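You operate a simulated robot arm through the tools that you are given. There is no shell and no other tool. Be economical: measure what you need, move in short steps, check, and stop when the job is done.

Carry out the task below with a simulated two-armed robot. There is one attempt and no reset: what you move stays moved.

JOB
Rinse both muddy boots under the cold tap.
Fine: hold each over the sink while the tap runs, stand them on the drain board and shut the tap. Set down upright: rubber boot.

Only the result counts: the job must be done as asked and must still hold three seconds after the hand-in. Knocking over, shifting, dropping, spilling or breaking anything else fails it.

ROBOT AND FRAMES
Two 7-joint arms with two-finger parallel grippers on one trunk, on a base that drives. Base frame: it is fixed to the floor where the robot stands at the start and does not move with it; the origin is under the middle of the robot, x ahead of it, y to its left, z up; the surface under the hand at the start is at about z = 0.875. Units: m, rad, N and s.
The left shoulder is at the start at [0.05, 0.161, 1.173], the right one opposite. With the tool pointing down near the work surface each hand reaches from about 0.22 to 0.68 m from the robot's upright axis, wherever it stands, measured 20 degrees to its own side. Places, roughly: blue tap lever [0.8, 0.9, 1]; drain board [0.5, 0.2, 0.9]. Payload 3.43 kg a hand.
The TCP of each hand is the grasp point between the finger pads, 0.03 m short of the fingertips. In the tool frame z runs along the fingers and y along their closing line. Largest opening 0.094 m; finger width 0.028, thickness 0.01; the body of the gripper, 0.05 by 0.096 m, starts 0.055 m behind the TCP.
Orientation is that of the tool frame in the base frame, as a unit quaternion [w, x, y, z]. With the fingers straight down and closing along the base's y, the tool's x points along the base's -x, its y along +y and its z along -z.

CONTROLS
- The arms move only by the tool move_arm. It takes "left_targets", "right_targets" or both (then of equal length, played together; a hand with none holds still); each is a list of rows, each an object (a shift or turn left out is 0, a gripper value left out holds the last) with "gripper": the gripper command, from -1 (shut) to 1 (fully open), values between in proportion; "slide": the shift along the base's x, y, z in m, a list of three; "rotation": the turn, a rotation vector about the base's x, y, z in rad, a list of three. In form: [{"gripper": gripper, "slide": [tx, ty, tz], "rotation": [wx, wy, wz]}, ...]. A call has 1 to 10 rows; each row shifts and turns the commanded pose from where the row before left it. A row lasts 0.2 s, in which the tool goes at most 0.05 m and 0.15 rad; a call with a longer step from one row to the next is refused whole, and so is a gripper value outside its range. A pose out of reach is approached as far as the arm can. The call stops where the force on the tool passes 40 N (or 10 N more than at its start, if that is more) or the arm is blocked; 0.2 s more then pass. Each finger travels about 0.045 m/s and halts on what it meets, pressing with about 22 N; the grip force reading is that of the motor and also rises with nothing between the fingers. The clock runs only during rows and for 0.2 s after the last one: add rows that do not move to give the fingers time. It gives the time, the measured TCP pose, the force on the tool (base axes), the opening and the grip force at its end, in the units of the frame above (readings bear some noise), with the torque about the TCP (base axes, N m) and any sound that the robot's microphone picked up, and new pictures: "views" is both (left out), scene, wrist or none (wrist: the cameras of the hands that moved).
- Cameras (640 x 400 px; columns grow to the right, rows downward): "scene" is now at [0.1282, 0.0167, 1.306]; the picture's right is [0.19, -0.98, 0.00], its down [-0.48, -0.09, -0.87] and it looks along [0.86, 0.17, -0.49] (base axes); focal length 236 px, centre (320, 200). "left" rides on the left gripper at [0.076, -0.014, -0.102] in its tool frame; the picture's right is [0.18, 0.98, 0.00], its down [-0.75, 0.14, -0.64] and it looks along [-0.63, 0.12, 0.77] (tool axes); focal length 243 px, centre (320, 200). "right" rides on the right gripper at [0.076, 0.014, -0.102] in its tool frame; the picture's right is [-0.18, 0.98, 0.00], its down [-0.75, -0.14, -0.64] and it looks along [-0.63, -0.12, 0.77] (tool axes); focal length 243 px, centre (320, 200). There is no depth. A picture from a camera that has moved, and an enlarged one, comes with that camera's place and axes in the base frame and with its lens.
- lift_body(by): slides the trunk up (or, below 0, down) by that many m; the arms and the scene camera ride with it, the base frame stays. It gives what a move gives, with no picture.
- steer(legs): drives the robot by 1 to 6 legs, each [ahead, left, turn to the left] in m, m and rad, along the robot's own axes; the way and the turn of a leg run together, so that a leg with both is an arc; at most 1.5 m and 3.142 rad a leg. The arms and the cameras ride along, it lands a little off, and it stops where it bumps. It gives what a move gives, and a new picture of the scene camera.
- head_to(pan, tilt): turns the head with the scene camera to pan (to the left, within 1.396 rad either way) and tilt (down, from -0.506 to 1.204), counted from straight ahead of the robot. It gives what a move gives, and a new picture of the scene camera.
- zoom(camera, box): a new picture of the part [left, top, right, bottom] of that camera's present view, enlarged. No time passes.
- hand_in(): hands the job in; it is judged then, once.

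Go step by step. Nothing tells you exact positions but the pictures and the camera data: compare them with the known pose of the tool, close in by small moves and look again before you grip or let go. The budget is 120 turns and 260 pictures, counting those below and the enlarged ones. Unless the task says otherwise, let go and move clear before handing in, and close with one line.

The tools are called after "Emit:" as a command line: name --argument value ..., lists and objects as JSON in quotes. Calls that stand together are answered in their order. move_arm: Moves the arms, as the interface text tells. Its arguments: {"type":"object","properties":{"left_targets":{"type":"array"},"right_targets":{"type":"array"},"views":{"type":"string","enum":["both","scene","wrist","none"]}},"required":[]} The other tools are called the same way: lift_body (by) slides the trunk up or down; steer (legs) drives the base; head_to (pan, tilt) turns the head that bears the scene camera; zoom (camera, box) takes an enlarged picture of a part of a camera's view; hand_in () hands the job in.

At the start:

```text
t: 0.0
left_tcp_pos: [0.387, 0.3379, 1.1553]
left_ee_rot: [0.0, -0.001, 1.0, 0.0]
left_contact_force: [-0.3, -0.6, 0.0]
left_moment: [-0.02, 0.02, 0.01]
left_opening: 0.0942
left_gripper_force: 0.1
right_tcp_pos: [0.3425, -0.0502, 1.155]
right_ee_rot: [0.0, 0.001, 1.0, 0.0]
right_contact_force: [0.3, 0.3, 0.4]
right_moment: [-0.01, -0.02, 0.0]
right_opening: 0.0939
right_gripper_force: 0.0
trunk travel left (down, up): [-0.2, 0.067]
robot x, y, heading: [-0.0006, -0.0024, -0.0]
head pan, tilt: [0.192, 0.51]
```

scene: 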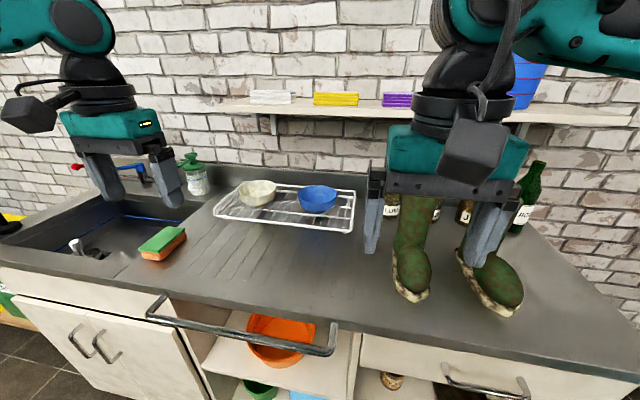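
right: 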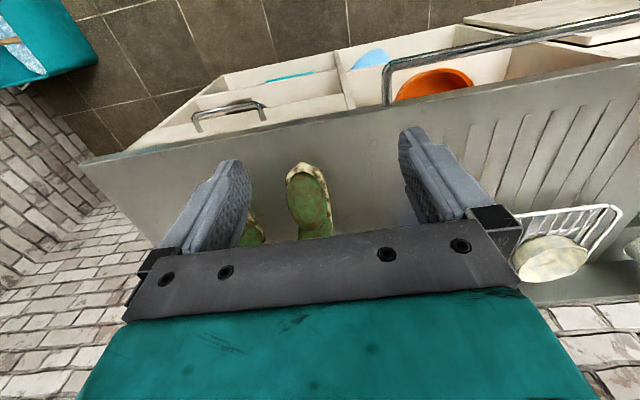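
left: 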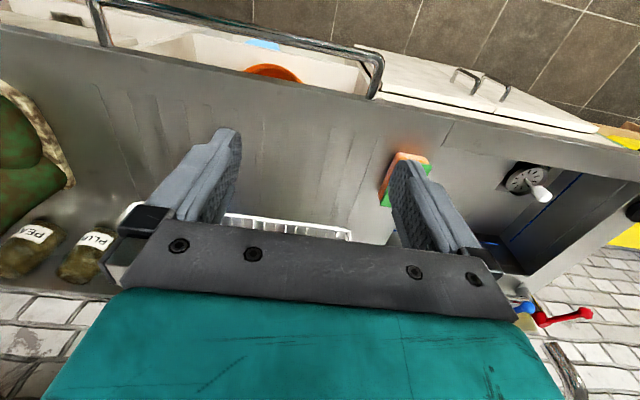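

I see the two boots on the right of the counter, the drain board grooves in the middle, and the sink with its levers at the left. First I look closer at the boots and the sink.

Emit:
zoom --camera "scene" --box '[360, 150, 560, 330]'

Emit:
head_to --pan 0.9 --tilt 0.45

```text
2.22 times, centred on (460, 240) of scene
camera zoom: at [0.1282, 0.0167, 1.306], right [0.19, -0.98, 0.0], down [-0.48, -0.09, -0.87], along [0.86, 0.17, -0.49], focal length 525 px, centre (9, 111)
```

zoom: 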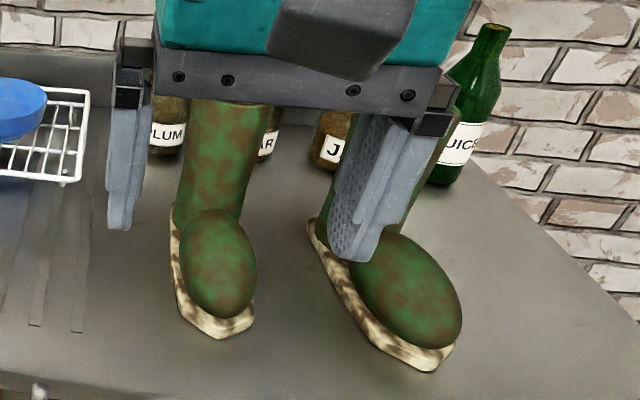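

```text
t: 1.1
left_tcp_pos: [0.3866, 0.3378, 1.1556]
left_ee_rot: [0.0, 0.0, 1.0, 0.001]
left_contact_force: [0.5, 0.0, -0.8]
left_moment: [0.01, -0.02, 0.01]
left_opening: 0.0939
left_gripper_force: 0.0
right_tcp_pos: [0.3424, -0.0518, 1.1558]
right_ee_rot: [-0.001, 0.0, 1.0, 0.0]
right_contact_force: [0.7, 0.1, -0.4]
right_moment: [-0.01, -0.05, -0.03]
right_opening: 0.0939
right_gripper_force: 0.1
trunk travel left (down, up): [-0.2, 0.067]
robot x, y, heading: [-0.0024, 0.002, 0.005]
head pan, tilt: [0.901, 0.45]
camera scene: at [0.0963, 0.0714, 1.3113], right [0.78, -0.62, 0.0], down [-0.27, -0.34, -0.9], along [0.56, 0.71, -0.44], focal length 236 px, centre (320, 200)
```

scene: 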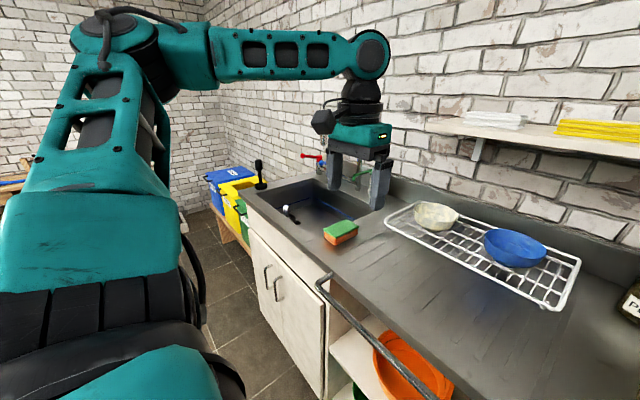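

The tap is hidden behind the left hand. I drive sideways in front of the sink to see it, staying parallel to the counter.

Emit:
steer --legs '[[0, 0.45, 0]]'

Emit:
head_to --pan 0.5 --tilt 0.5

```text
t: 5.6
left_tcp_pos: [0.385, 0.7965, 1.1551]
left_ee_rot: [0.0, -0.002, 1.0, 0.001]
left_contact_force: [0.4, 0.3, 0.4]
left_moment: [0.03, 0.0, 0.04]
left_opening: 0.0938
left_gripper_force: 0.0
right_tcp_pos: [0.3437, 0.4069, 1.1551]
right_ee_rot: [0.0, -0.001, 1.0, 0.0]
right_contact_force: [0.0, 0.2, -0.8]
right_moment: [0.01, -0.02, -0.04]
right_opening: 0.0941
right_gripper_force: 0.0
trunk travel left (down, up): [-0.2, 0.067]
robot x, y, heading: [-0.0008, 0.4536, 0.001]
head pan, tilt: [0.901, 0.45]
camera scene: at [0.0953, 0.5279, 1.3113], right [0.79, -0.62, 0.0], down [-0.27, -0.34, -0.9], along [0.56, 0.71, -0.44], focal length 236 px, centre (320, 200)
```

scene: 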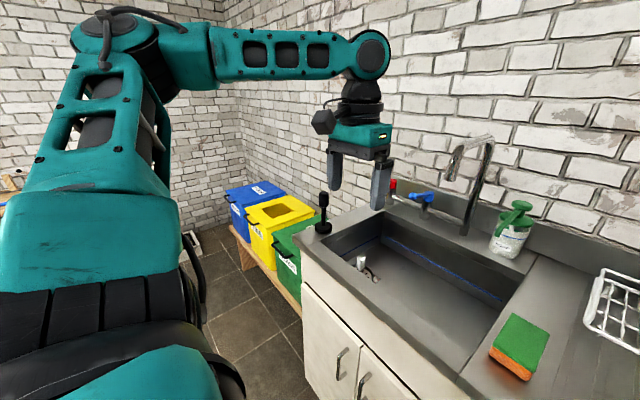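

```text
t: 6.5
left_tcp_pos: [0.3847, 0.7947, 1.154]
left_ee_rot: [0.0, -0.002, 1.0, -0.001]
left_contact_force: [0.5, -0.6, 0.0]
left_moment: [-0.01, -0.03, 0.01]
left_opening: 0.0938
left_gripper_force: 0.1
right_tcp_pos: [0.3432, 0.4071, 1.1559]
right_ee_rot: [0.001, -0.001, 1.0, 0.0]
right_contact_force: [-0.1, -1.1, 0.7]
right_moment: [0.0, -0.03, 0.02]
right_opening: 0.0941
right_gripper_force: 0.1
trunk travel left (down, up): [-0.2, 0.067]
robot x, y, heading: [0.0014, 0.4549, 0.009]
head pan, tilt: [0.499, 0.499]
camera scene: at [0.1181, 0.4994, 1.3069], right [0.48, -0.88, 0.0], down [-0.42, -0.23, -0.88], along [0.77, 0.42, -0.48], focal length 236 px, centre (320, 200)
```

scene: 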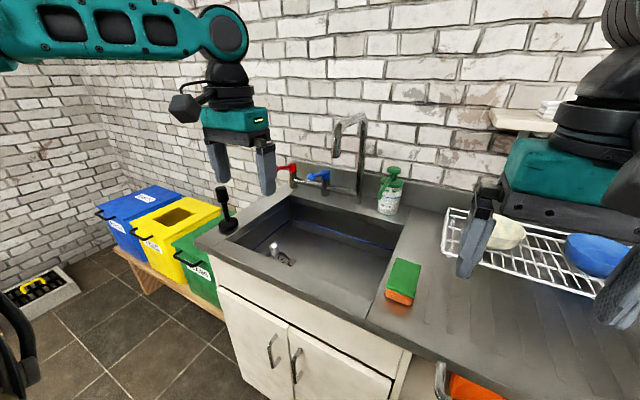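

Now the tap, both levers and the sink are visible. I zoom in on the tap and the sink.

Emit:
zoom --camera "scene" --box '[250, 100, 410, 220]'

Emit:
zoom --camera "scene" --box '[190, 180, 430, 330]'

```text
3.33 times, centred on (330, 160) of scene
camera zoom: at [0.1181, 0.4994, 1.3069], right [0.48, -0.88, 0.0], down [-0.42, -0.23, -0.88], along [0.77, 0.42, -0.48], focal length 787 px, centre (287, 333)
```

zoom: 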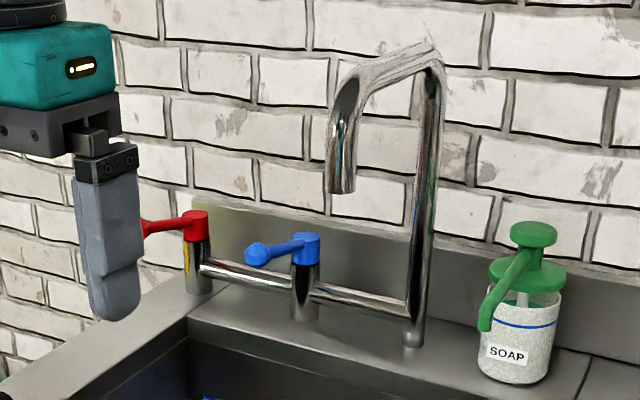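

```text
2.67 times, centred on (310, 255) of scene
camera zoom: at [0.1181, 0.4994, 1.3069], right [0.48, -0.88, 0.0], down [-0.42, -0.23, -0.88], along [0.77, 0.42, -0.48], focal length 630 px, centre (347, 53)
```

zoom: 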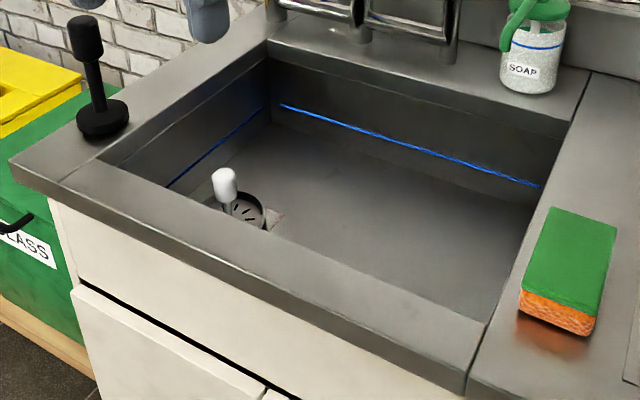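

The tap outlet is near (0.65, 0.74, 1.11), the blue lever hub near (0.80, 0.85, 1.0). I drive a little closer and left, so the left hand can get to the lever and look.

Emit:
steer --legs '[[0.08, 0.15, 0]]'

Emit:
move_arm --left_targets '[{"gripper": -1, "slide": [0.04, -0.01, 0]}, {"slide": [0.04, -0.01, 0]}, {"slide": [0.04, -0.01, 0]}, {}, {}]' --views "both"

```text
t: 8.4
left_tcp_pos: [0.4671, 0.9432, 1.1546]
left_ee_rot: [0.0, -0.002, 1.0, 0.0]
left_contact_force: [0.3, 0.4, 0.5]
left_moment: [-0.01, 0.02, -0.01]
left_opening: 0.0938
left_gripper_force: 0.2
right_tcp_pos: [0.424, 0.5543, 1.1559]
right_ee_rot: [0.0, -0.001, 1.0, 0.001]
right_contact_force: [0.5, -0.2, -1.0]
right_moment: [0.02, 0.0, 0.01]
right_opening: 0.0941
right_gripper_force: 0.0
trunk travel left (down, up): [-0.2, 0.067]
robot x, y, heading: [0.0795, 0.6033, 0.003]
head pan, tilt: [0.499, 0.499]
camera scene: at [0.1999, 0.6475, 1.3068], right [0.48, -0.88, 0.0], down [-0.42, -0.23, -0.88], along [0.77, 0.42, -0.48], focal length 236 px, centre (320, 200)
```

scene: 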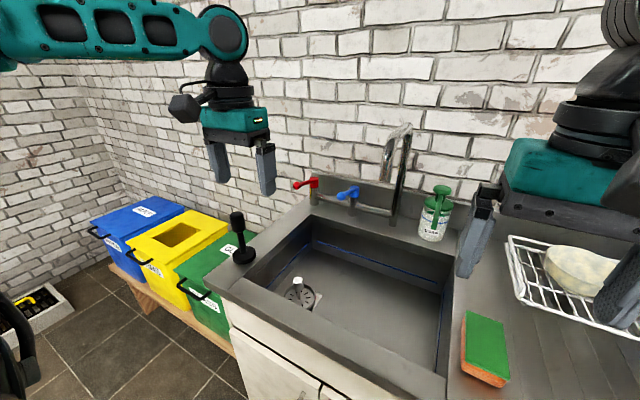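

```text
t: 9.6
left_tcp_pos: [0.587, 0.9136, 1.1544]
left_ee_rot: [0.0, -0.002, 1.0, 0.0]
left_contact_force: [-0.3, -0.3, -0.7]
left_moment: [0.03, -0.03, -0.03]
left_opening: 0.0
left_gripper_force: 9.6
right_tcp_pos: [0.4244, 0.554, 1.1553]
right_ee_rot: [0.001, 0.001, 1.0, 0.001]
right_contact_force: [-0.2, 0.3, -0.3]
right_moment: [-0.01, 0.02, -0.03]
right_opening: 0.0941
right_gripper_force: 0.0
trunk travel left (down, up): [-0.2, 0.067]
robot x, y, heading: [0.0838, 0.6022, 0.003]
head pan, tilt: [0.499, 0.499]
camera scene: at [0.2, 0.6471, 1.3068], right [0.48, -0.88, 0.0], down [-0.42, -0.23, -0.88], along [0.77, 0.42, -0.48], focal length 236 px, centre (320, 200)
camera left: at [0.5099, 0.8985, 1.2573], right [-0.19, 0.98, 0.0], down [0.75, 0.14, 0.64], along [0.63, 0.12, -0.77], focal length 243 px, centre (320, 200)
```

scene: 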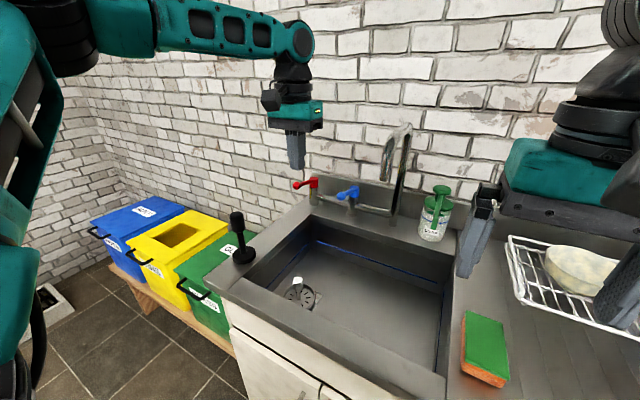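
left: 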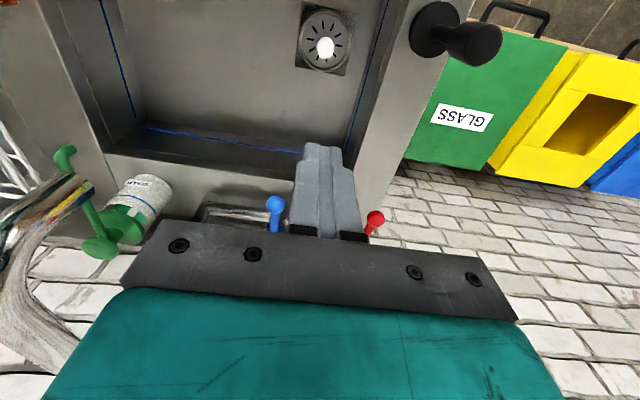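

The blue lever points toward me: ball end at about (0.74, 0.873, 1.0), hub at (0.80, 0.87). The drain shows an open strainer with a white knob; I check it and drive a little closer.

Emit:
zoom --camera "left" --box '[270, 0, 390, 80]'

Emit:
steer --legs '[[0.05, 0.06, 0]]'

```text
5.00 times, centred on (330, 40) of left
camera zoom: at [0.5099, 0.8985, 1.2573], right [-0.19, 0.98, 0.0], down [0.75, 0.14, 0.64], along [0.63, 0.12, -0.77], focal length 1213 px, centre (270, 1000)
```

zoom: 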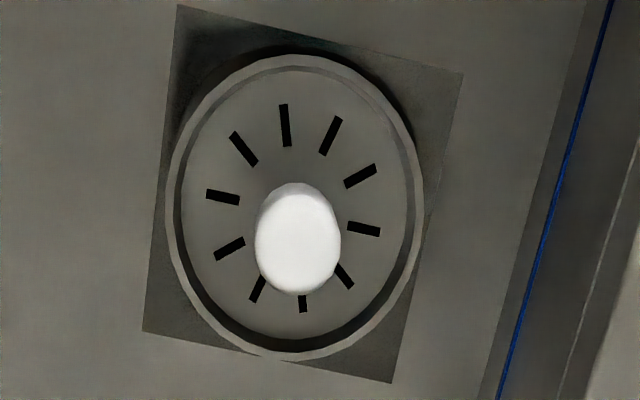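

```text
t: 10.7
left_tcp_pos: [0.6134, 0.9461, 1.1545]
left_ee_rot: [0.0, 0.002, 1.0, 0.0]
left_contact_force: [-0.2, -0.3, -0.3]
left_moment: [0.0, 0.0, -0.02]
left_opening: 0.0001
left_gripper_force: 22.1
right_tcp_pos: [0.4477, 0.5868, 1.155]
right_ee_rot: [0.0, 0.003, 1.0, 0.0]
right_contact_force: [-0.4, -0.8, 0.3]
right_moment: [0.0, -0.04, 0.03]
right_opening: 0.0939
right_gripper_force: 0.0
trunk travel left (down, up): [-0.2, 0.067]
robot x, y, heading: [0.1042, 0.6414, -0.004]
head pan, tilt: [0.499, 0.499]
stopped in leg 1: the robot was blocked; the commanded pose is now the measured one
camera scene: at [0.224, 0.6818, 1.307], right [0.47, -0.88, 0.0], down [-0.42, -0.23, -0.88], along [0.77, 0.42, -0.48], focal length 236 px, centre (320, 200)
```

scene: 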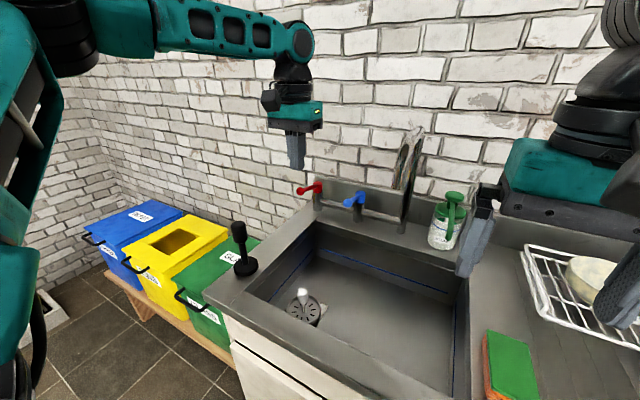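

The base touches at x≈0.10, so that is as close as it gets. I bring the left hand above the blue lever's ball, half open.

Emit:
move_arm --left_targets '[{"gripper": 0.1, "slide": [0.032, -0.018, 0]}, {"slide": [0.032, -0.018, 0]}, {"slide": [0.032, -0.018, 0]}, {"slide": [0.031, -0.019, 0]}, {"slide": [0, 0, -0.04]}, {"slide": [0, 0, -0.03]}, {}, {}]'

```text
t: 12.5
left_tcp_pos: [0.6688, 0.9002, 1.0697]
left_ee_rot: [0.0, 0.001, 1.0, 0.0]
left_contact_force: [-0.5, -0.7, -1.0]
left_moment: [-0.01, -0.03, -0.01]
left_opening: 0.0517
left_gripper_force: 0.1
left hand out of reach, approached as far as the arm can: row 2, 3, 4
right_tcp_pos: [0.449, 0.5865, 1.1549]
right_ee_rot: [0.0, 0.004, 1.0, 0.0]
right_contact_force: [0.4, -0.4, -1.2]
right_moment: [0.01, 0.03, 0.0]
right_opening: 0.0941
right_gripper_force: 0.0
trunk travel left (down, up): [-0.2, 0.067]
robot x, y, heading: [0.1087, 0.6388, -0.005]
head pan, tilt: [0.499, 0.499]
camera scene: at [0.225, 0.6819, 1.3069], right [0.47, -0.88, 0.0], down [-0.42, -0.23, -0.88], along [0.77, 0.42, -0.48], focal length 236 px, centre (320, 200)
camera left: at [0.5919, 0.8856, 1.1731], right [-0.18, 0.98, 0.0], down [0.75, 0.14, 0.64], along [0.63, 0.12, -0.77], focal length 243 px, centre (320, 200)
```

scene: 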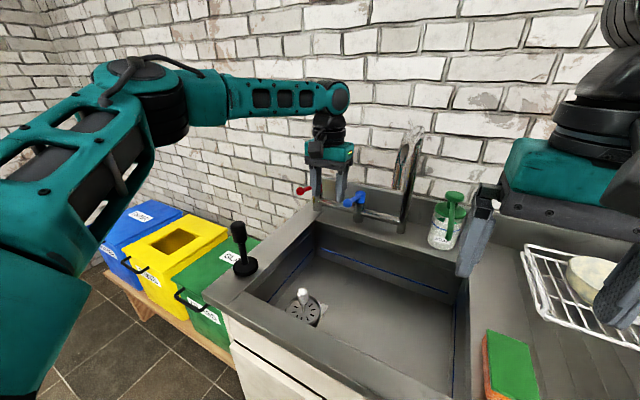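
left: 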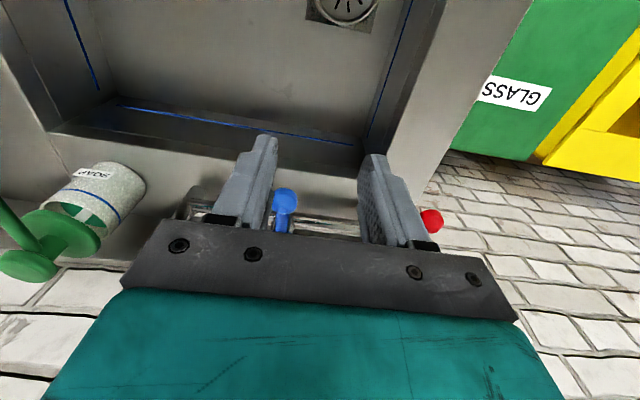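

At tool-down the lever is just out of reach, so I tilt the left hand forward to point at the lever, keeping the fingertips short of it.

Emit:
move_arm --left_targets '[{"rotation": [0, -0.15, 0]}, {"rotation": [0, -0.15, 0]}, {"rotation": [0, -0.15, 0]}, {"rotation": [0, -0.15, 0]}, {"rotation": [0, -0.15, 0]}, {"rotation": [0, -0.15, 0]}, {}]'

```text
t: 14.1
left_tcp_pos: [0.669, 0.9001, 1.069]
left_ee_rot: [0.435, 0.002, 0.9, 0.0]
left_contact_force: [-0.6, 0.4, 0.1]
left_moment: [0.01, 0.02, 0.0]
left_opening: 0.0517
left_gripper_force: 0.1
right_tcp_pos: [0.4482, 0.5864, 1.1549]
right_ee_rot: [0.0, 0.004, 1.0, 0.0]
right_contact_force: [-0.1, 0.4, 0.3]
right_moment: [-0.03, -0.01, -0.03]
right_opening: 0.0938
right_gripper_force: 0.0
trunk travel left (down, up): [-0.2, 0.067]
robot x, y, heading: [0.1025, 0.6413, 0.001]
head pan, tilt: [0.499, 0.499]
camera scene: at [0.225, 0.6818, 1.3069], right [0.47, -0.88, 0.0], down [-0.42, -0.23, -0.88], along [0.77, 0.42, -0.48], focal length 236 px, centre (320, 200)
camera left: at [0.5406, 0.8875, 1.0725], right [-0.11, 0.98, -0.14], down [-0.04, 0.14, 0.99], along [0.99, 0.12, 0.02], focal length 243 px, centre (320, 200)
```

scene: 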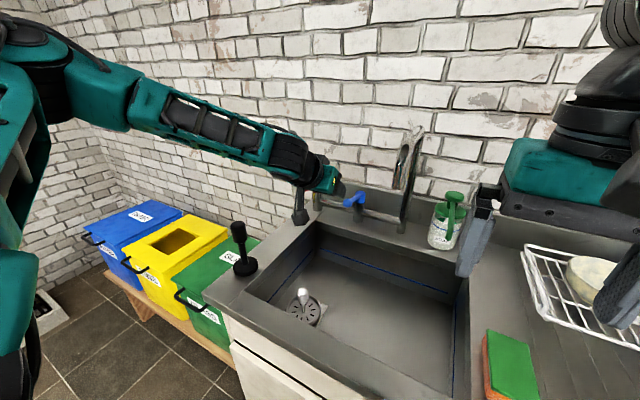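
left: 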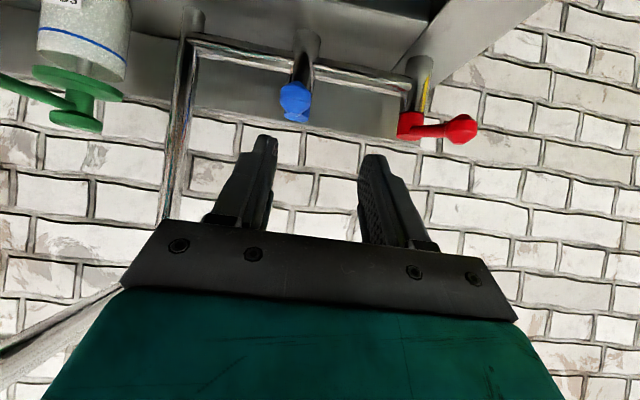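

The blue ball is straight ahead-below at about (0.74, 0.878, 1.0); red points left. I align in y and move in to straddle the ball.

Emit:
move_arm --left_targets '[{"slide": [0, -0.022, 0]}, {"slide": [0.022, 0, -0.022]}, {"slide": [0.022, 0, -0.022]}, {"slide": [0.018, 0, -0.022]}, {}]'

```text
t: 15.3
left_tcp_pos: [0.7314, 0.8802, 1.0034]
left_ee_rot: [0.435, 0.001, 0.9, 0.001]
left_contact_force: [0.1, 0.2, 0.6]
left_moment: [-0.02, -0.02, -0.02]
left_opening: 0.0518
left_gripper_force: 0.1
right_tcp_pos: [0.4487, 0.5861, 1.1552]
right_ee_rot: [0.001, 0.003, 1.0, 0.0]
right_contact_force: [-0.3, 0.1, -0.5]
right_moment: [0.03, -0.04, -0.02]
right_opening: 0.0941
right_gripper_force: 0.0
trunk travel left (down, up): [-0.2, 0.067]
robot x, y, heading: [0.11, 0.6348, -0.005]
head pan, tilt: [0.499, 0.499]
camera scene: at [0.2248, 0.6819, 1.3069], right [0.47, -0.88, 0.0], down [-0.42, -0.23, -0.88], along [0.77, 0.42, -0.48], focal length 236 px, centre (320, 200)
camera left: at [0.6033, 0.8657, 1.0067], right [-0.11, 0.98, -0.14], down [-0.03, 0.14, 0.99], along [0.99, 0.12, 0.02], focal length 243 px, centre (320, 200)
```

scene: 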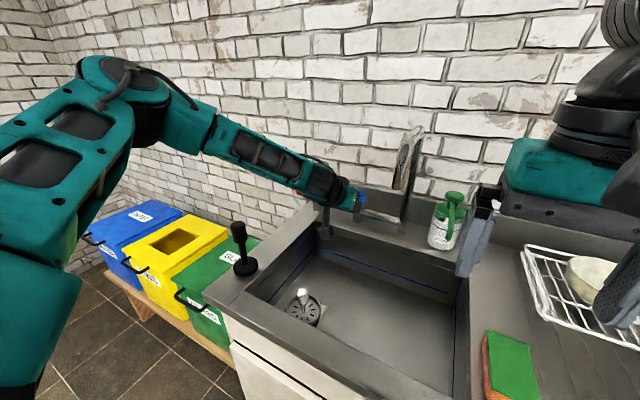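
left: 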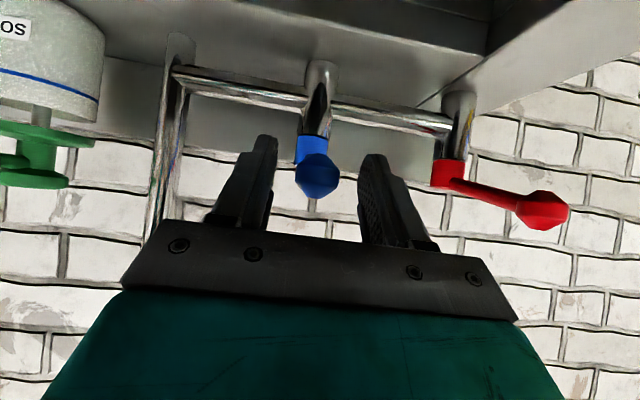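

The ball sits between the fingers. I push gently to the left (+y) to see whether the lever swings that way.

Emit:
move_arm --left_targets '[{"slide": [0, 0.012, 0]}, {"slide": [0, 0.01, 0]}, {"slide": [0.0, 0.01, 0]}, {}]'

```text
t: 16.3
left_tcp_pos: [0.7336, 0.9028, 1.0036]
left_ee_rot: [0.434, 0.008, 0.901, -0.004]
left_contact_force: [2.7, -28.4, -4.9]
left_moment: [-0.15, 0.01, -0.27]
left_opening: 0.0682
left_gripper_force: 14.9
right_tcp_pos: [0.4494, 0.5826, 1.1544]
right_ee_rot: [-0.001, 0.005, 1.0, 0.002]
right_contact_force: [-0.2, -0.2, 0.5]
right_moment: [0.02, 0.01, -0.02]
right_opening: 0.094
right_gripper_force: 0.0
trunk travel left (down, up): [-0.2, 0.067]
robot x, y, heading: [0.1026, 0.6396, -0.011]
head pan, tilt: [0.499, 0.499]
camera scene: at [0.2259, 0.6782, 1.3069], right [0.47, -0.88, 0.0], down [-0.42, -0.22, -0.88], along [0.77, 0.42, -0.48], focal length 236 px, centre (320, 200)
camera left: at [0.6044, 0.8904, 1.0074], right [-0.1, 0.98, -0.14], down [-0.03, 0.14, 0.99], along [0.99, 0.1, 0.02], focal length 243 px, centre (320, 200)
```

scene: 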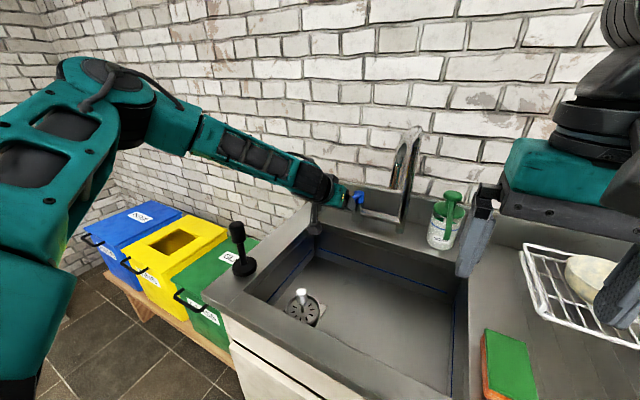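
left: 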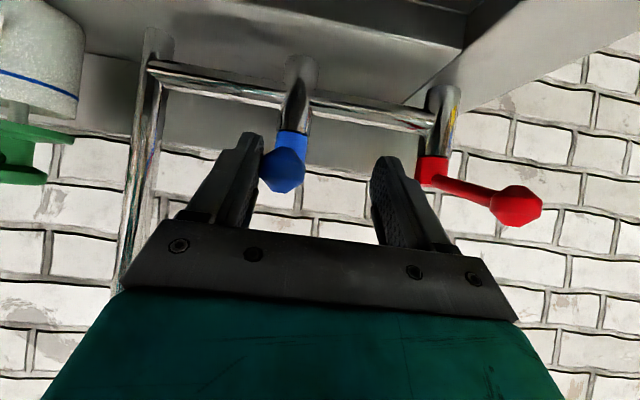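

It resists to the left (28 N, lever not moving), so that is its stop. I try the other way.

Emit:
move_arm --left_targets '[{"slide": [0, -0.03, 0], "gripper": 0.1}, {"slide": [0, -0.015, 0]}, {"slide": [0.0, -0.01, 0]}, {"slide": [0.0, -0.01, 0]}, {"slide": [0.002, -0.01, 0]}, {}]'

```text
t: 17.7
left_tcp_pos: [0.7358, 0.8378, 1.0023]
left_ee_rot: [0.435, 0.002, 0.901, 0.0]
left_contact_force: [-0.7, 0.7, 0.6]
left_moment: [-0.01, 0.02, -0.01]
left_opening: 0.0516
left_gripper_force: 0.2
right_tcp_pos: [0.4494, 0.586, 1.1552]
right_ee_rot: [0.0, 0.003, 1.0, 0.0]
right_contact_force: [0.0, -0.1, 0.1]
right_moment: [0.02, -0.02, 0.02]
right_opening: 0.094
right_gripper_force: 0.1
trunk travel left (down, up): [-0.2, 0.067]
robot x, y, heading: [0.1084, 0.6377, -0.008]
head pan, tilt: [0.499, 0.499]
camera scene: at [0.225, 0.6819, 1.3069], right [0.47, -0.88, 0.0], down [-0.42, -0.23, -0.88], along [0.77, 0.42, -0.48], focal length 236 px, centre (320, 200)
camera left: at [0.6062, 0.8236, 1.0062], right [-0.11, 0.98, -0.14], down [-0.03, 0.14, 0.99], along [0.99, 0.12, 0.02], focal length 243 px, centre (320, 200)
```

scene: 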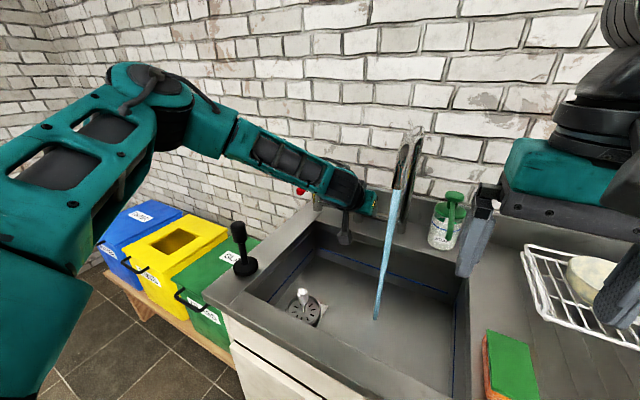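
left: 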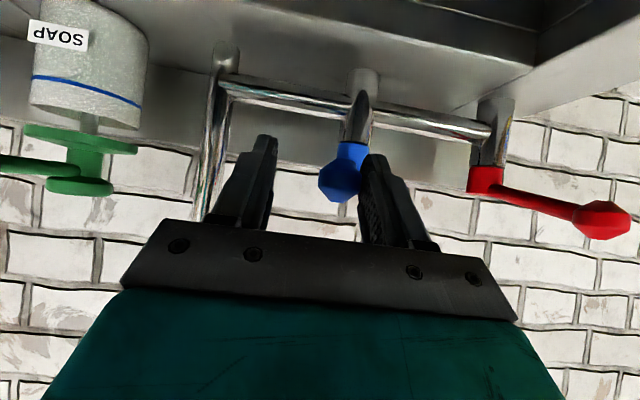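

Pushing right opens it: water now falls at about (0.632, 0.743) to the sink floor at z≈0.75. I wait a little to see whether the sink drains.

Emit:
move_arm --left_targets '[{}, {}, {}, {}, {}, {}, {}, {}, {}, {}]' --views "none"

Emit:
move_arm --left_targets '[{}, {}, {}, {}, {}, {}, {}, {}, {}, {}]' --views "none"

Emit:
zoom --camera "scene" --box '[230, 200, 490, 380]'

```text
t: 19.9
left_tcp_pos: [0.7346, 0.8375, 1.0026]
left_ee_rot: [0.435, 0.002, 0.9, 0.0]
left_contact_force: [0.1, 0.6, 0.4]
left_moment: [0.0, -0.01, 0.01]
left_opening: 0.0517
left_gripper_force: 0.0
right_tcp_pos: [0.4496, 0.5867, 1.1549]
right_ee_rot: [0.0, 0.004, 1.0, 0.0]
right_contact_force: [-0.4, 0.2, 0.4]
right_moment: [0.01, 0.02, 0.0]
right_opening: 0.094
right_gripper_force: 0.2
trunk travel left (down, up): [-0.2, 0.067]
robot x, y, heading: [0.1062, 0.6394, -0.004]
head pan, tilt: [0.499, 0.499]
```

```text
t: 22.1
left_tcp_pos: [0.7346, 0.8375, 1.0022]
left_ee_rot: [0.435, 0.002, 0.9, 0.001]
left_contact_force: [1.1, -0.6, -0.5]
left_moment: [0.01, 0.02, -0.03]
left_opening: 0.0517
left_gripper_force: 0.0
right_tcp_pos: [0.4485, 0.5866, 1.1545]
right_ee_rot: [0.0, 0.003, 1.0, 0.0]
right_contact_force: [0.1, -0.3, -0.2]
right_moment: [0.01, -0.01, 0.01]
right_opening: 0.0937
right_gripper_force: 0.1
trunk travel left (down, up): [-0.2, 0.067]
robot x, y, heading: [0.1092, 0.6434, -0.009]
head pan, tilt: [0.499, 0.499]
```

```text
2.22 times, centred on (360, 290) of scene
camera zoom: at [0.225, 0.6819, 1.3069], right [0.47, -0.88, 0.0], down [-0.42, -0.23, -0.88], along [0.77, 0.42, -0.48], focal length 525 px, centre (231, 0)
```

zoom: 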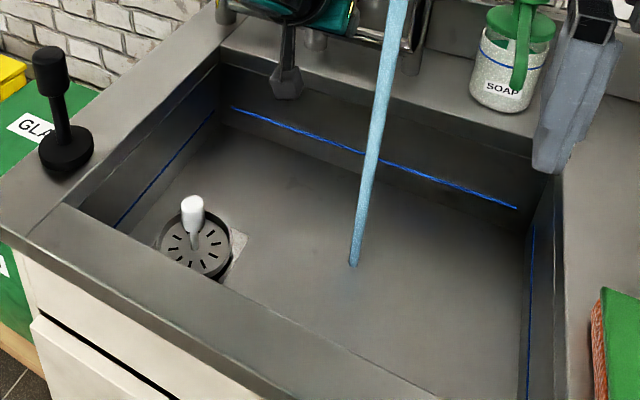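

No pooling visible after several seconds. I leave it running, withdraw the left hand, and go back to the boots for a good look.

Emit:
move_arm --left_targets '[{"slide": [-0.02, 0.012, 0.02]}, {"slide": [-0.03, 0.01, 0.03]}, {"slide": [-0.03, 0.01, 0.03]}, {"slide": [-0.04, 0, 0.03]}, {"slide": [-0.04, 0, 0.02]}, {"slide": [-0.04, 0, 0]}, {}]' --views "none"

Emit:
steer --legs '[[-0.06, 0, 0], [0, -0.44, 0]]'

Emit:
head_to --pan -0.6 --tilt 0.55

```text
t: 23.7
left_tcp_pos: [0.5333, 0.8688, 1.1298]
left_ee_rot: [0.434, 0.001, 0.901, 0.001]
left_contact_force: [-0.7, 0.9, 0.6]
left_moment: [-0.01, -0.03, -0.01]
left_opening: 0.0517
left_gripper_force: 0.0
right_tcp_pos: [0.4497, 0.5866, 1.1548]
right_ee_rot: [-0.001, 0.003, 1.0, 0.001]
right_contact_force: [-0.6, 0.0, -0.3]
right_moment: [-0.04, -0.01, 0.03]
right_opening: 0.0942
right_gripper_force: 0.0
trunk travel left (down, up): [-0.2, 0.067]
robot x, y, heading: [0.1051, 0.6373, -0.006]
head pan, tilt: [0.499, 0.499]
```

```text
t: 28.6
left_tcp_pos: [0.4707, 0.4339, 1.1307]
left_ee_rot: [0.435, 0.0, 0.9, 0.001]
left_contact_force: [-0.9, -0.9, -0.3]
left_moment: [0.04, 0.02, 0.02]
left_opening: 0.0515
left_gripper_force: 0.1
right_tcp_pos: [0.3881, 0.1504, 1.155]
right_ee_rot: [0.0, 0.002, 1.0, 0.0]
right_contact_force: [-0.1, 0.1, -0.3]
right_moment: [0.02, -0.02, 0.01]
right_opening: 0.0937
right_gripper_force: 0.0
trunk travel left (down, up): [-0.2, 0.067]
robot x, y, heading: [0.0463, 0.2004, -0.001]
head pan, tilt: [0.499, 0.499]
camera scene: at [0.1638, 0.2445, 1.3069], right [0.48, -0.88, 0.0], down [-0.42, -0.23, -0.88], along [0.77, 0.42, -0.48], focal length 236 px, centre (320, 200)
```

scene: 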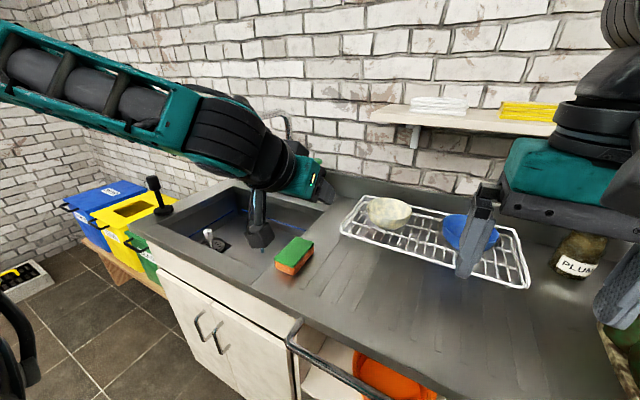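

```text
t: 29.9
left_tcp_pos: [0.472, 0.4336, 1.1306]
left_ee_rot: [0.435, 0.0, 0.9, 0.002]
left_contact_force: [-0.2, 0.3, 0.7]
left_moment: [0.01, 0.01, 0.0]
left_opening: 0.0516
left_gripper_force: 0.2
right_tcp_pos: [0.3891, 0.1494, 1.1552]
right_ee_rot: [0.0, 0.002, 1.0, 0.0]
right_contact_force: [-0.1, -0.9, 0.2]
right_moment: [-0.03, 0.0, 0.02]
right_opening: 0.094
right_gripper_force: 0.1
trunk travel left (down, up): [-0.2, 0.067]
robot x, y, heading: [0.0435, 0.2026, 0.0]
head pan, tilt: [-0.6, 0.55]
camera scene: at [0.158, 0.1504, 1.3023], right [-0.57, -0.82, 0.0], down [-0.43, 0.3, -0.85], along [0.7, -0.48, -0.52], focal length 236 px, centre (320, 200)
```

scene: 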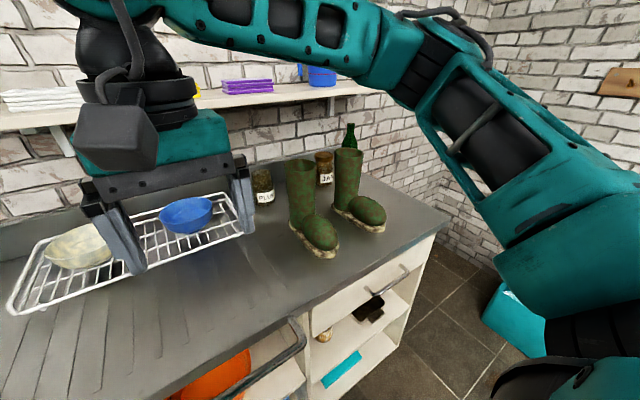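

Emit:
zoom --camera "scene" --box '[240, 120, 410, 270]'

```text
2.67 times, centred on (325, 195) of scene
camera zoom: at [0.158, 0.1504, 1.3023], right [-0.57, -0.82, 0.0], down [-0.43, 0.3, -0.85], along [0.7, -0.48, -0.52], focal length 630 px, centre (307, 213)
```

zoom: 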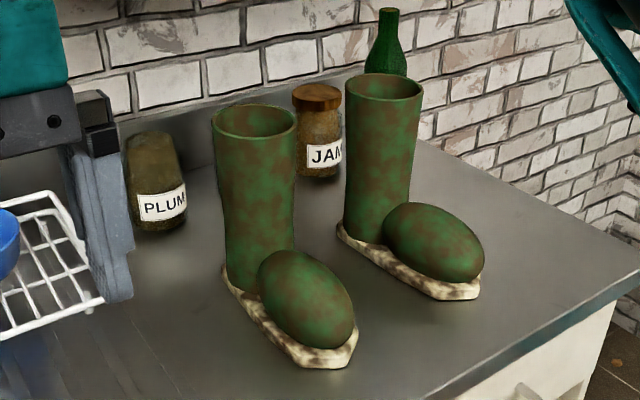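

The boots are hollow-topped and stand toes toward me: shaft 1 near (0.64, -0.12), shaft 2 near (0.64, -0.28), tops z≈1.07, shaft about 0.077 across. I move over and turn the right hand 90° so that its fingers close along x, and later turning back makes the toe point left under the stream.

Emit:
steer --legs '[[0.01, -0.19, 0]]'

Emit:
move_arm --right_targets '[{"rotation": [0, 0, 0.15], "slide": [0.02, -0.01, 0.01]}, {"rotation": [0, 0, 0.15], "slide": [0.02, -0.01, 0.01]}, {"rotation": [0, 0, 0.15], "slide": [0.02, -0.01, 0]}, {"rotation": [0, 0, 0.15], "slide": [0.02, -0.01, 0]}, {"rotation": [0, 0, 0.15], "slide": [0.02, -0.01, 0]}, {"rotation": [0, 0, 0.15]}, {"rotation": [0, 0, 0.15]}, {"rotation": [0, 0, 0.15]}, {"rotation": [0, 0, 0.15]}, {"rotation": [0, 0, 0.15]}]'

```text
t: 32.3
left_tcp_pos: [0.4818, 0.2408, 1.1293]
left_ee_rot: [0.435, 0.0, 0.9, 0.002]
left_contact_force: [0.2, -0.3, 0.0]
left_moment: [0.04, -0.03, 0.04]
left_opening: 0.0515
left_gripper_force: 0.0
right_tcp_pos: [0.3972, -0.0433, 1.156]
right_ee_rot: [0.0, 0.003, 1.0, 0.001]
right_contact_force: [0.4, -0.1, -0.5]
right_moment: [0.04, 0.0, 0.03]
right_opening: 0.0942
right_gripper_force: 0.0
trunk travel left (down, up): [-0.2, 0.067]
robot x, y, heading: [0.0552, 0.0105, 0.001]
head pan, tilt: [-0.6, 0.55]
camera scene: at [0.1673, -0.0415, 1.3023], right [-0.57, -0.82, 0.0], down [-0.43, 0.3, -0.85], along [0.7, -0.48, -0.52], focal length 236 px, centre (320, 200)
```

scene: 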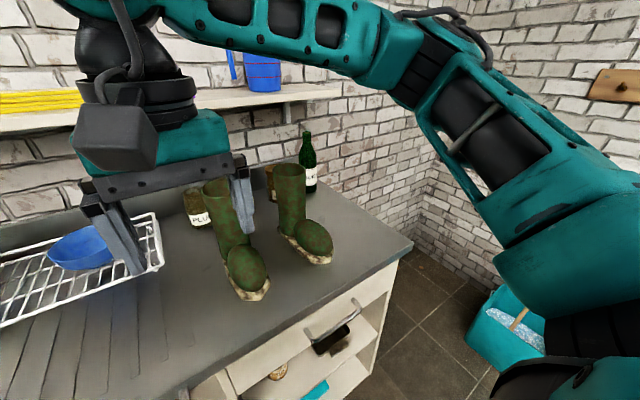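

```text
t: 34.5
left_tcp_pos: [0.4812, 0.2417, 1.13]
left_ee_rot: [0.435, 0.0, 0.9, 0.002]
left_contact_force: [-0.2, -0.2, -0.8]
left_moment: [0.01, 0.02, 0.02]
left_opening: 0.0518
left_gripper_force: 0.0
right_tcp_pos: [0.3933, -0.0503, 1.1543]
right_ee_rot: [0.0, -0.68, 0.733, -0.001]
right_contact_force: [1.3, 0.1, -0.4]
right_moment: [0.02, -0.02, 0.0]
right_opening: 0.094
right_gripper_force: 0.1
right hand out of reach, approached as far as the arm can: row 8, 9, 10
trunk travel left (down, up): [-0.2, 0.067]
robot x, y, heading: [0.0564, 0.0102, -0.002]
head pan, tilt: [-0.6, 0.55]
camera scene: at [0.1671, -0.041, 1.3024], right [-0.57, -0.82, 0.0], down [-0.43, 0.3, -0.85], along [0.7, -0.48, -0.52], focal length 236 px, centre (320, 200)
camera right: at [0.3735, -0.1264, 1.2587], right [-0.97, 0.26, 0.0], down [0.2, 0.74, 0.64], along [0.17, 0.62, -0.77], focal length 243 px, centre (320, 200)
```

scene: 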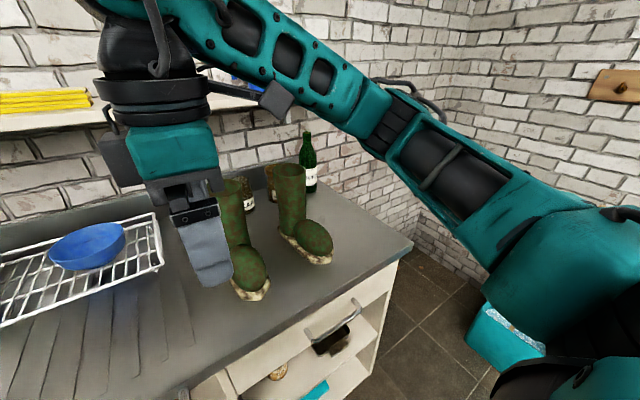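
right: 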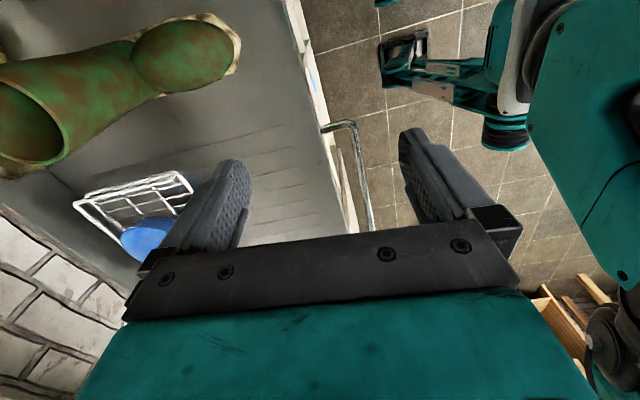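

The turn worked but the forward shift didn't follow. I move toward the shaft of boot 1, staying above it.

Emit:
move_arm --right_targets '[{"slide": [0.04, -0.01, 0]}, {"slide": [0.04, -0.01, 0]}, {"slide": [0.04, -0.01, 0]}, {"slide": [0.04, -0.01, 0]}, {"slide": [0.04, -0.01, 0]}, {}]'

```text
t: 35.9
left_tcp_pos: [0.4806, 0.2406, 1.1306]
left_ee_rot: [0.435, 0.0, 0.9, 0.002]
left_contact_force: [0.8, 0.5, -0.5]
left_moment: [-0.01, -0.02, -0.01]
left_opening: 0.0518
left_gripper_force: 0.1
right_tcp_pos: [0.4003, -0.0383, 1.1359]
right_ee_rot: [0.0, -0.678, 0.735, 0.0]
right_contact_force: [-0.2, 0.0, 0.2]
right_moment: [-0.04, 0.03, 0.0]
right_opening: 0.0939
right_gripper_force: 0.1
right hand out of reach, approached as far as the arm can: row 1, 2, 3, 4, 5
trunk travel left (down, up): [-0.2, 0.067]
robot x, y, heading: [0.0554, 0.0071, -0.005]
head pan, tilt: [-0.6, 0.55]
camera scene: at [0.1672, -0.0413, 1.3023], right [-0.57, -0.82, 0.0], down [-0.43, 0.3, -0.85], along [0.7, -0.48, -0.52], focal length 236 px, centre (320, 200)
camera right: at [0.3807, -0.1136, 1.2388], right [-0.97, 0.26, 0.0], down [0.2, 0.74, 0.64], along [0.17, 0.62, -0.77], focal length 243 px, centre (320, 200)
```

scene: 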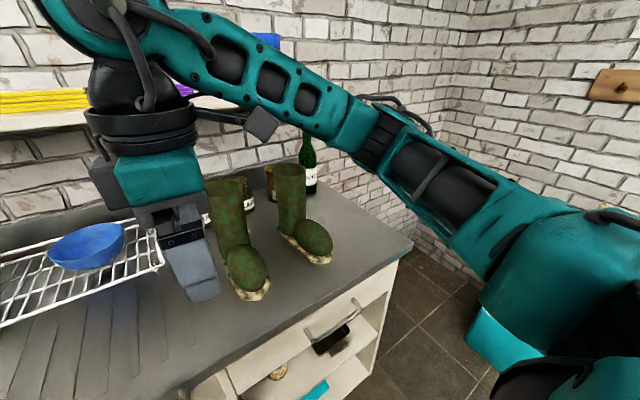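
right: 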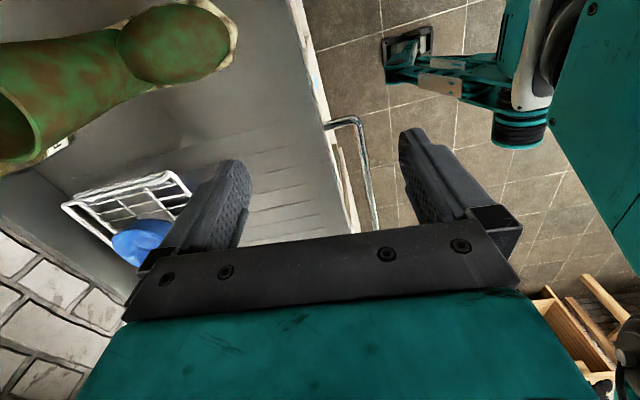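

That +90° turn hits a joint limit. I turn back and test how far the hand turns the other way.

Emit:
move_arm --right_targets '[{"rotation": [0, 0, -0.15]}, {"rotation": [0, 0, -0.15]}, {"rotation": [0, 0, -0.15]}, {"rotation": [0, 0, -0.15]}, {"rotation": [0, 0, -0.15], "slide": [0, 0, 0.005]}, {"rotation": [0, 0, -0.15], "slide": [0, 0, 0.005]}, {"rotation": [0, 0, -0.15], "slide": [0, 0, 0.005]}, {"rotation": [0, 0, -0.15], "slide": [0, 0, 0.005]}, {"rotation": [0, 0, -0.15]}, {"rotation": [0, 0, -0.15]}]' --views "none"

Emit:
move_arm --right_targets '[{"rotation": [0, 0, -0.15]}, {"rotation": [0, 0, -0.15]}, {"rotation": [0, 0, -0.15]}, {"rotation": [0, 0, -0.15]}, {"rotation": [0, 0, -0.15]}, {"rotation": [0, 0, -0.15]}, {"rotation": [0, 0, -0.15]}, {"rotation": [0, 0, -0.15]}, {"rotation": [0, 0, -0.15]}, {"rotation": [0, 0, -0.15]}]' --views "scene"

```text
t: 38.1
left_tcp_pos: [0.4808, 0.2409, 1.1305]
left_ee_rot: [0.436, 0.001, 0.9, 0.001]
left_contact_force: [0.3, 0.1, -0.3]
left_moment: [-0.01, 0.04, -0.02]
left_opening: 0.0515
left_gripper_force: 0.1
right_tcp_pos: [0.4012, -0.0358, 1.1588]
right_ee_rot: [0.0, 0.004, 1.0, 0.0]
right_contact_force: [0.5, -0.2, 0.2]
right_moment: [0.01, -0.01, 0.0]
right_opening: 0.0939
right_gripper_force: 0.1
trunk travel left (down, up): [-0.2, 0.067]
robot x, y, heading: [0.0581, 0.0098, -0.003]
head pan, tilt: [-0.6, 0.55]
```

```text
t: 40.3
left_tcp_pos: [0.481, 0.2412, 1.1315]
left_ee_rot: [0.436, -0.001, 0.9, 0.002]
left_contact_force: [0.5, 0.3, 0.2]
left_moment: [0.01, 0.05, -0.01]
left_opening: 0.0517
left_gripper_force: 0.1
right_tcp_pos: [0.4014, -0.0375, 1.1596]
right_ee_rot: [0.0, 0.684, 0.729, 0.001]
right_contact_force: [0.2, 0.5, 0.8]
right_moment: [-0.02, -0.02, 0.01]
right_opening: 0.094
right_gripper_force: 0.1
trunk travel left (down, up): [-0.2, 0.067]
robot x, y, heading: [0.0513, 0.0102, -0.005]
head pan, tilt: [-0.6, 0.55]
camera scene: at [0.1673, -0.0413, 1.3023], right [-0.57, -0.82, 0.0], down [-0.43, 0.3, -0.85], along [0.7, -0.48, -0.52], focal length 236 px, centre (320, 200)
```

scene: 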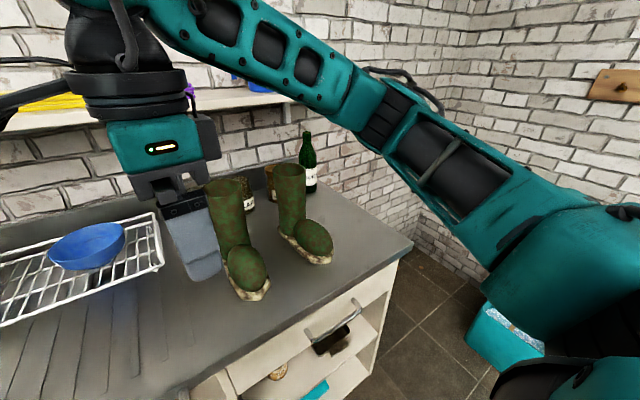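

Turning the other way is free, so: grip boot 1 with fingers along y, then turn −90° at the sink to point the toe left. I turn back and move above the shaft.

Emit:
move_arm --right_targets '[{"rotation": [0, 0, 0.15], "slide": [0.021, -0.008, 0]}, {"rotation": [0, 0, 0.15], "slide": [0.021, -0.008, 0]}, {"rotation": [0, 0, 0.15], "slide": [0.021, -0.008, 0]}, {"rotation": [0, 0, 0.15], "slide": [0.021, -0.008, 0]}, {"rotation": [0, 0, 0.15], "slide": [0.021, -0.008, 0]}, {"rotation": [0, 0, 0.15], "slide": [0.021, -0.008, 0]}, {"rotation": [0, 0, 0.15], "slide": [0.021, -0.008, 0]}, {"rotation": [0, 0, 0.15], "slide": [0.021, -0.008, 0]}, {"rotation": [0, 0, 0.15], "slide": [0.021, -0.008, 0]}, {"rotation": [0, 0, 0.15], "slide": [0.021, -0.008, 0]}]' --views "both"

```text
t: 42.5
left_tcp_pos: [0.4814, 0.2419, 1.1301]
left_ee_rot: [0.435, 0.001, 0.901, 0.001]
left_contact_force: [0.5, -0.7, 0.0]
left_moment: [0.02, 0.0, -0.03]
left_opening: 0.0516
left_gripper_force: 0.0
right_tcp_pos: [0.6114, -0.1187, 1.1585]
right_ee_rot: [0.0, 0.003, 1.0, 0.0]
right_contact_force: [0.0, -0.1, 0.9]
right_moment: [0.0, -0.03, 0.0]
right_opening: 0.0939
right_gripper_force: 0.1
trunk travel left (down, up): [-0.2, 0.067]
robot x, y, heading: [0.0518, 0.0121, -0.007]
head pan, tilt: [-0.6, 0.55]
camera scene: at [0.1675, -0.0411, 1.3023], right [-0.57, -0.82, 0.0], down [-0.43, 0.3, -0.85], along [0.7, -0.48, -0.52], focal length 236 px, centre (320, 200)
camera right: at [0.5371, -0.1045, 1.2613], right [0.19, 0.98, 0.0], down [0.75, -0.14, 0.64], along [0.63, -0.12, -0.77], focal length 243 px, centre (320, 200)
```

scene: 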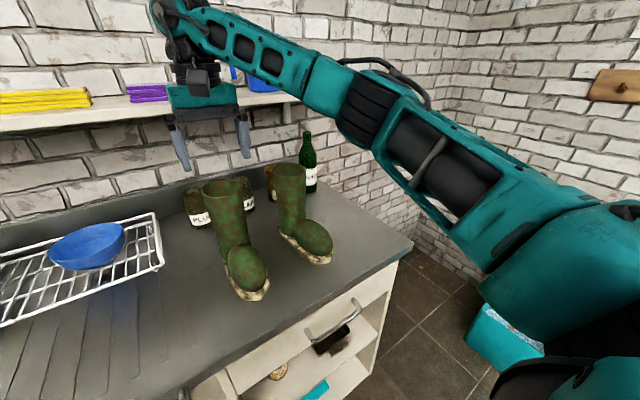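
right: 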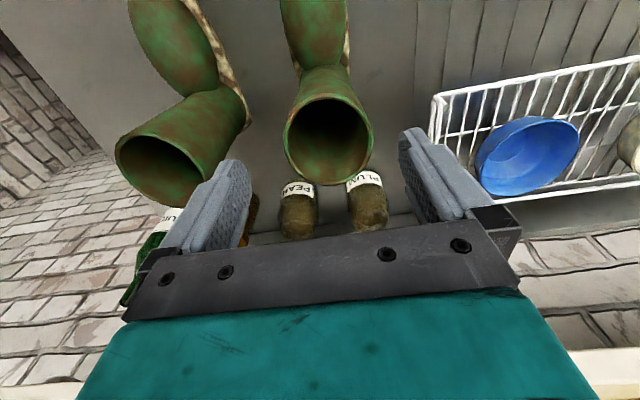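

Boot 1's top centre is at about (0.631, -0.117, 1.067), 0.078 across. I centre over it and come down to just above the rim for a check.

Emit:
move_arm --right_targets '[{"slide": [0.02, 0.002, 0], "gripper": 1}, {"slide": [0, 0, -0.03]}, {"slide": [0, 0, -0.025]}, {}]' --views "both"

```text
t: 43.5
left_tcp_pos: [0.4812, 0.2412, 1.1304]
left_ee_rot: [0.436, 0.001, 0.9, 0.001]
left_contact_force: [0.4, -0.1, 1.0]
left_moment: [0.03, -0.02, 0.01]
left_opening: 0.0519
left_gripper_force: 0.0
right_tcp_pos: [0.6306, -0.1164, 1.1024]
right_ee_rot: [0.0, 0.002, 1.0, 0.0]
right_contact_force: [0.5, 0.1, 0.2]
right_moment: [-0.01, 0.03, 0.0]
right_opening: 0.0941
right_gripper_force: 0.1
trunk travel left (down, up): [-0.2, 0.067]
robot x, y, heading: [0.0534, 0.013, -0.001]
head pan, tilt: [-0.6, 0.55]
camera scene: at [0.1672, -0.0413, 1.3023], right [-0.57, -0.82, 0.0], down [-0.43, 0.3, -0.85], along [0.7, -0.48, -0.52], focal length 236 px, centre (320, 200)
camera right: at [0.5552, -0.1015, 1.2051], right [0.19, 0.98, 0.0], down [0.75, -0.15, 0.64], along [0.63, -0.12, -0.77], focal length 243 px, centre (320, 200)
```

scene: 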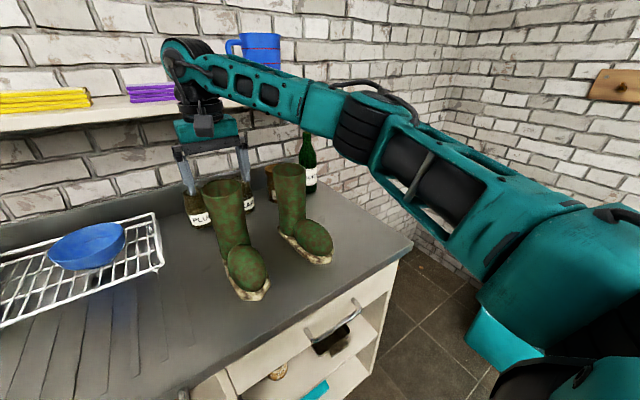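
right: 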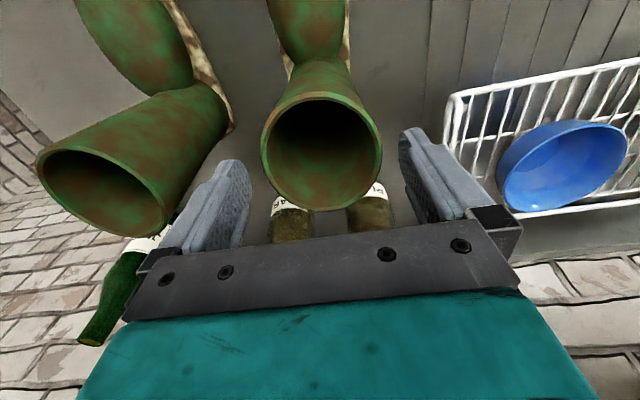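

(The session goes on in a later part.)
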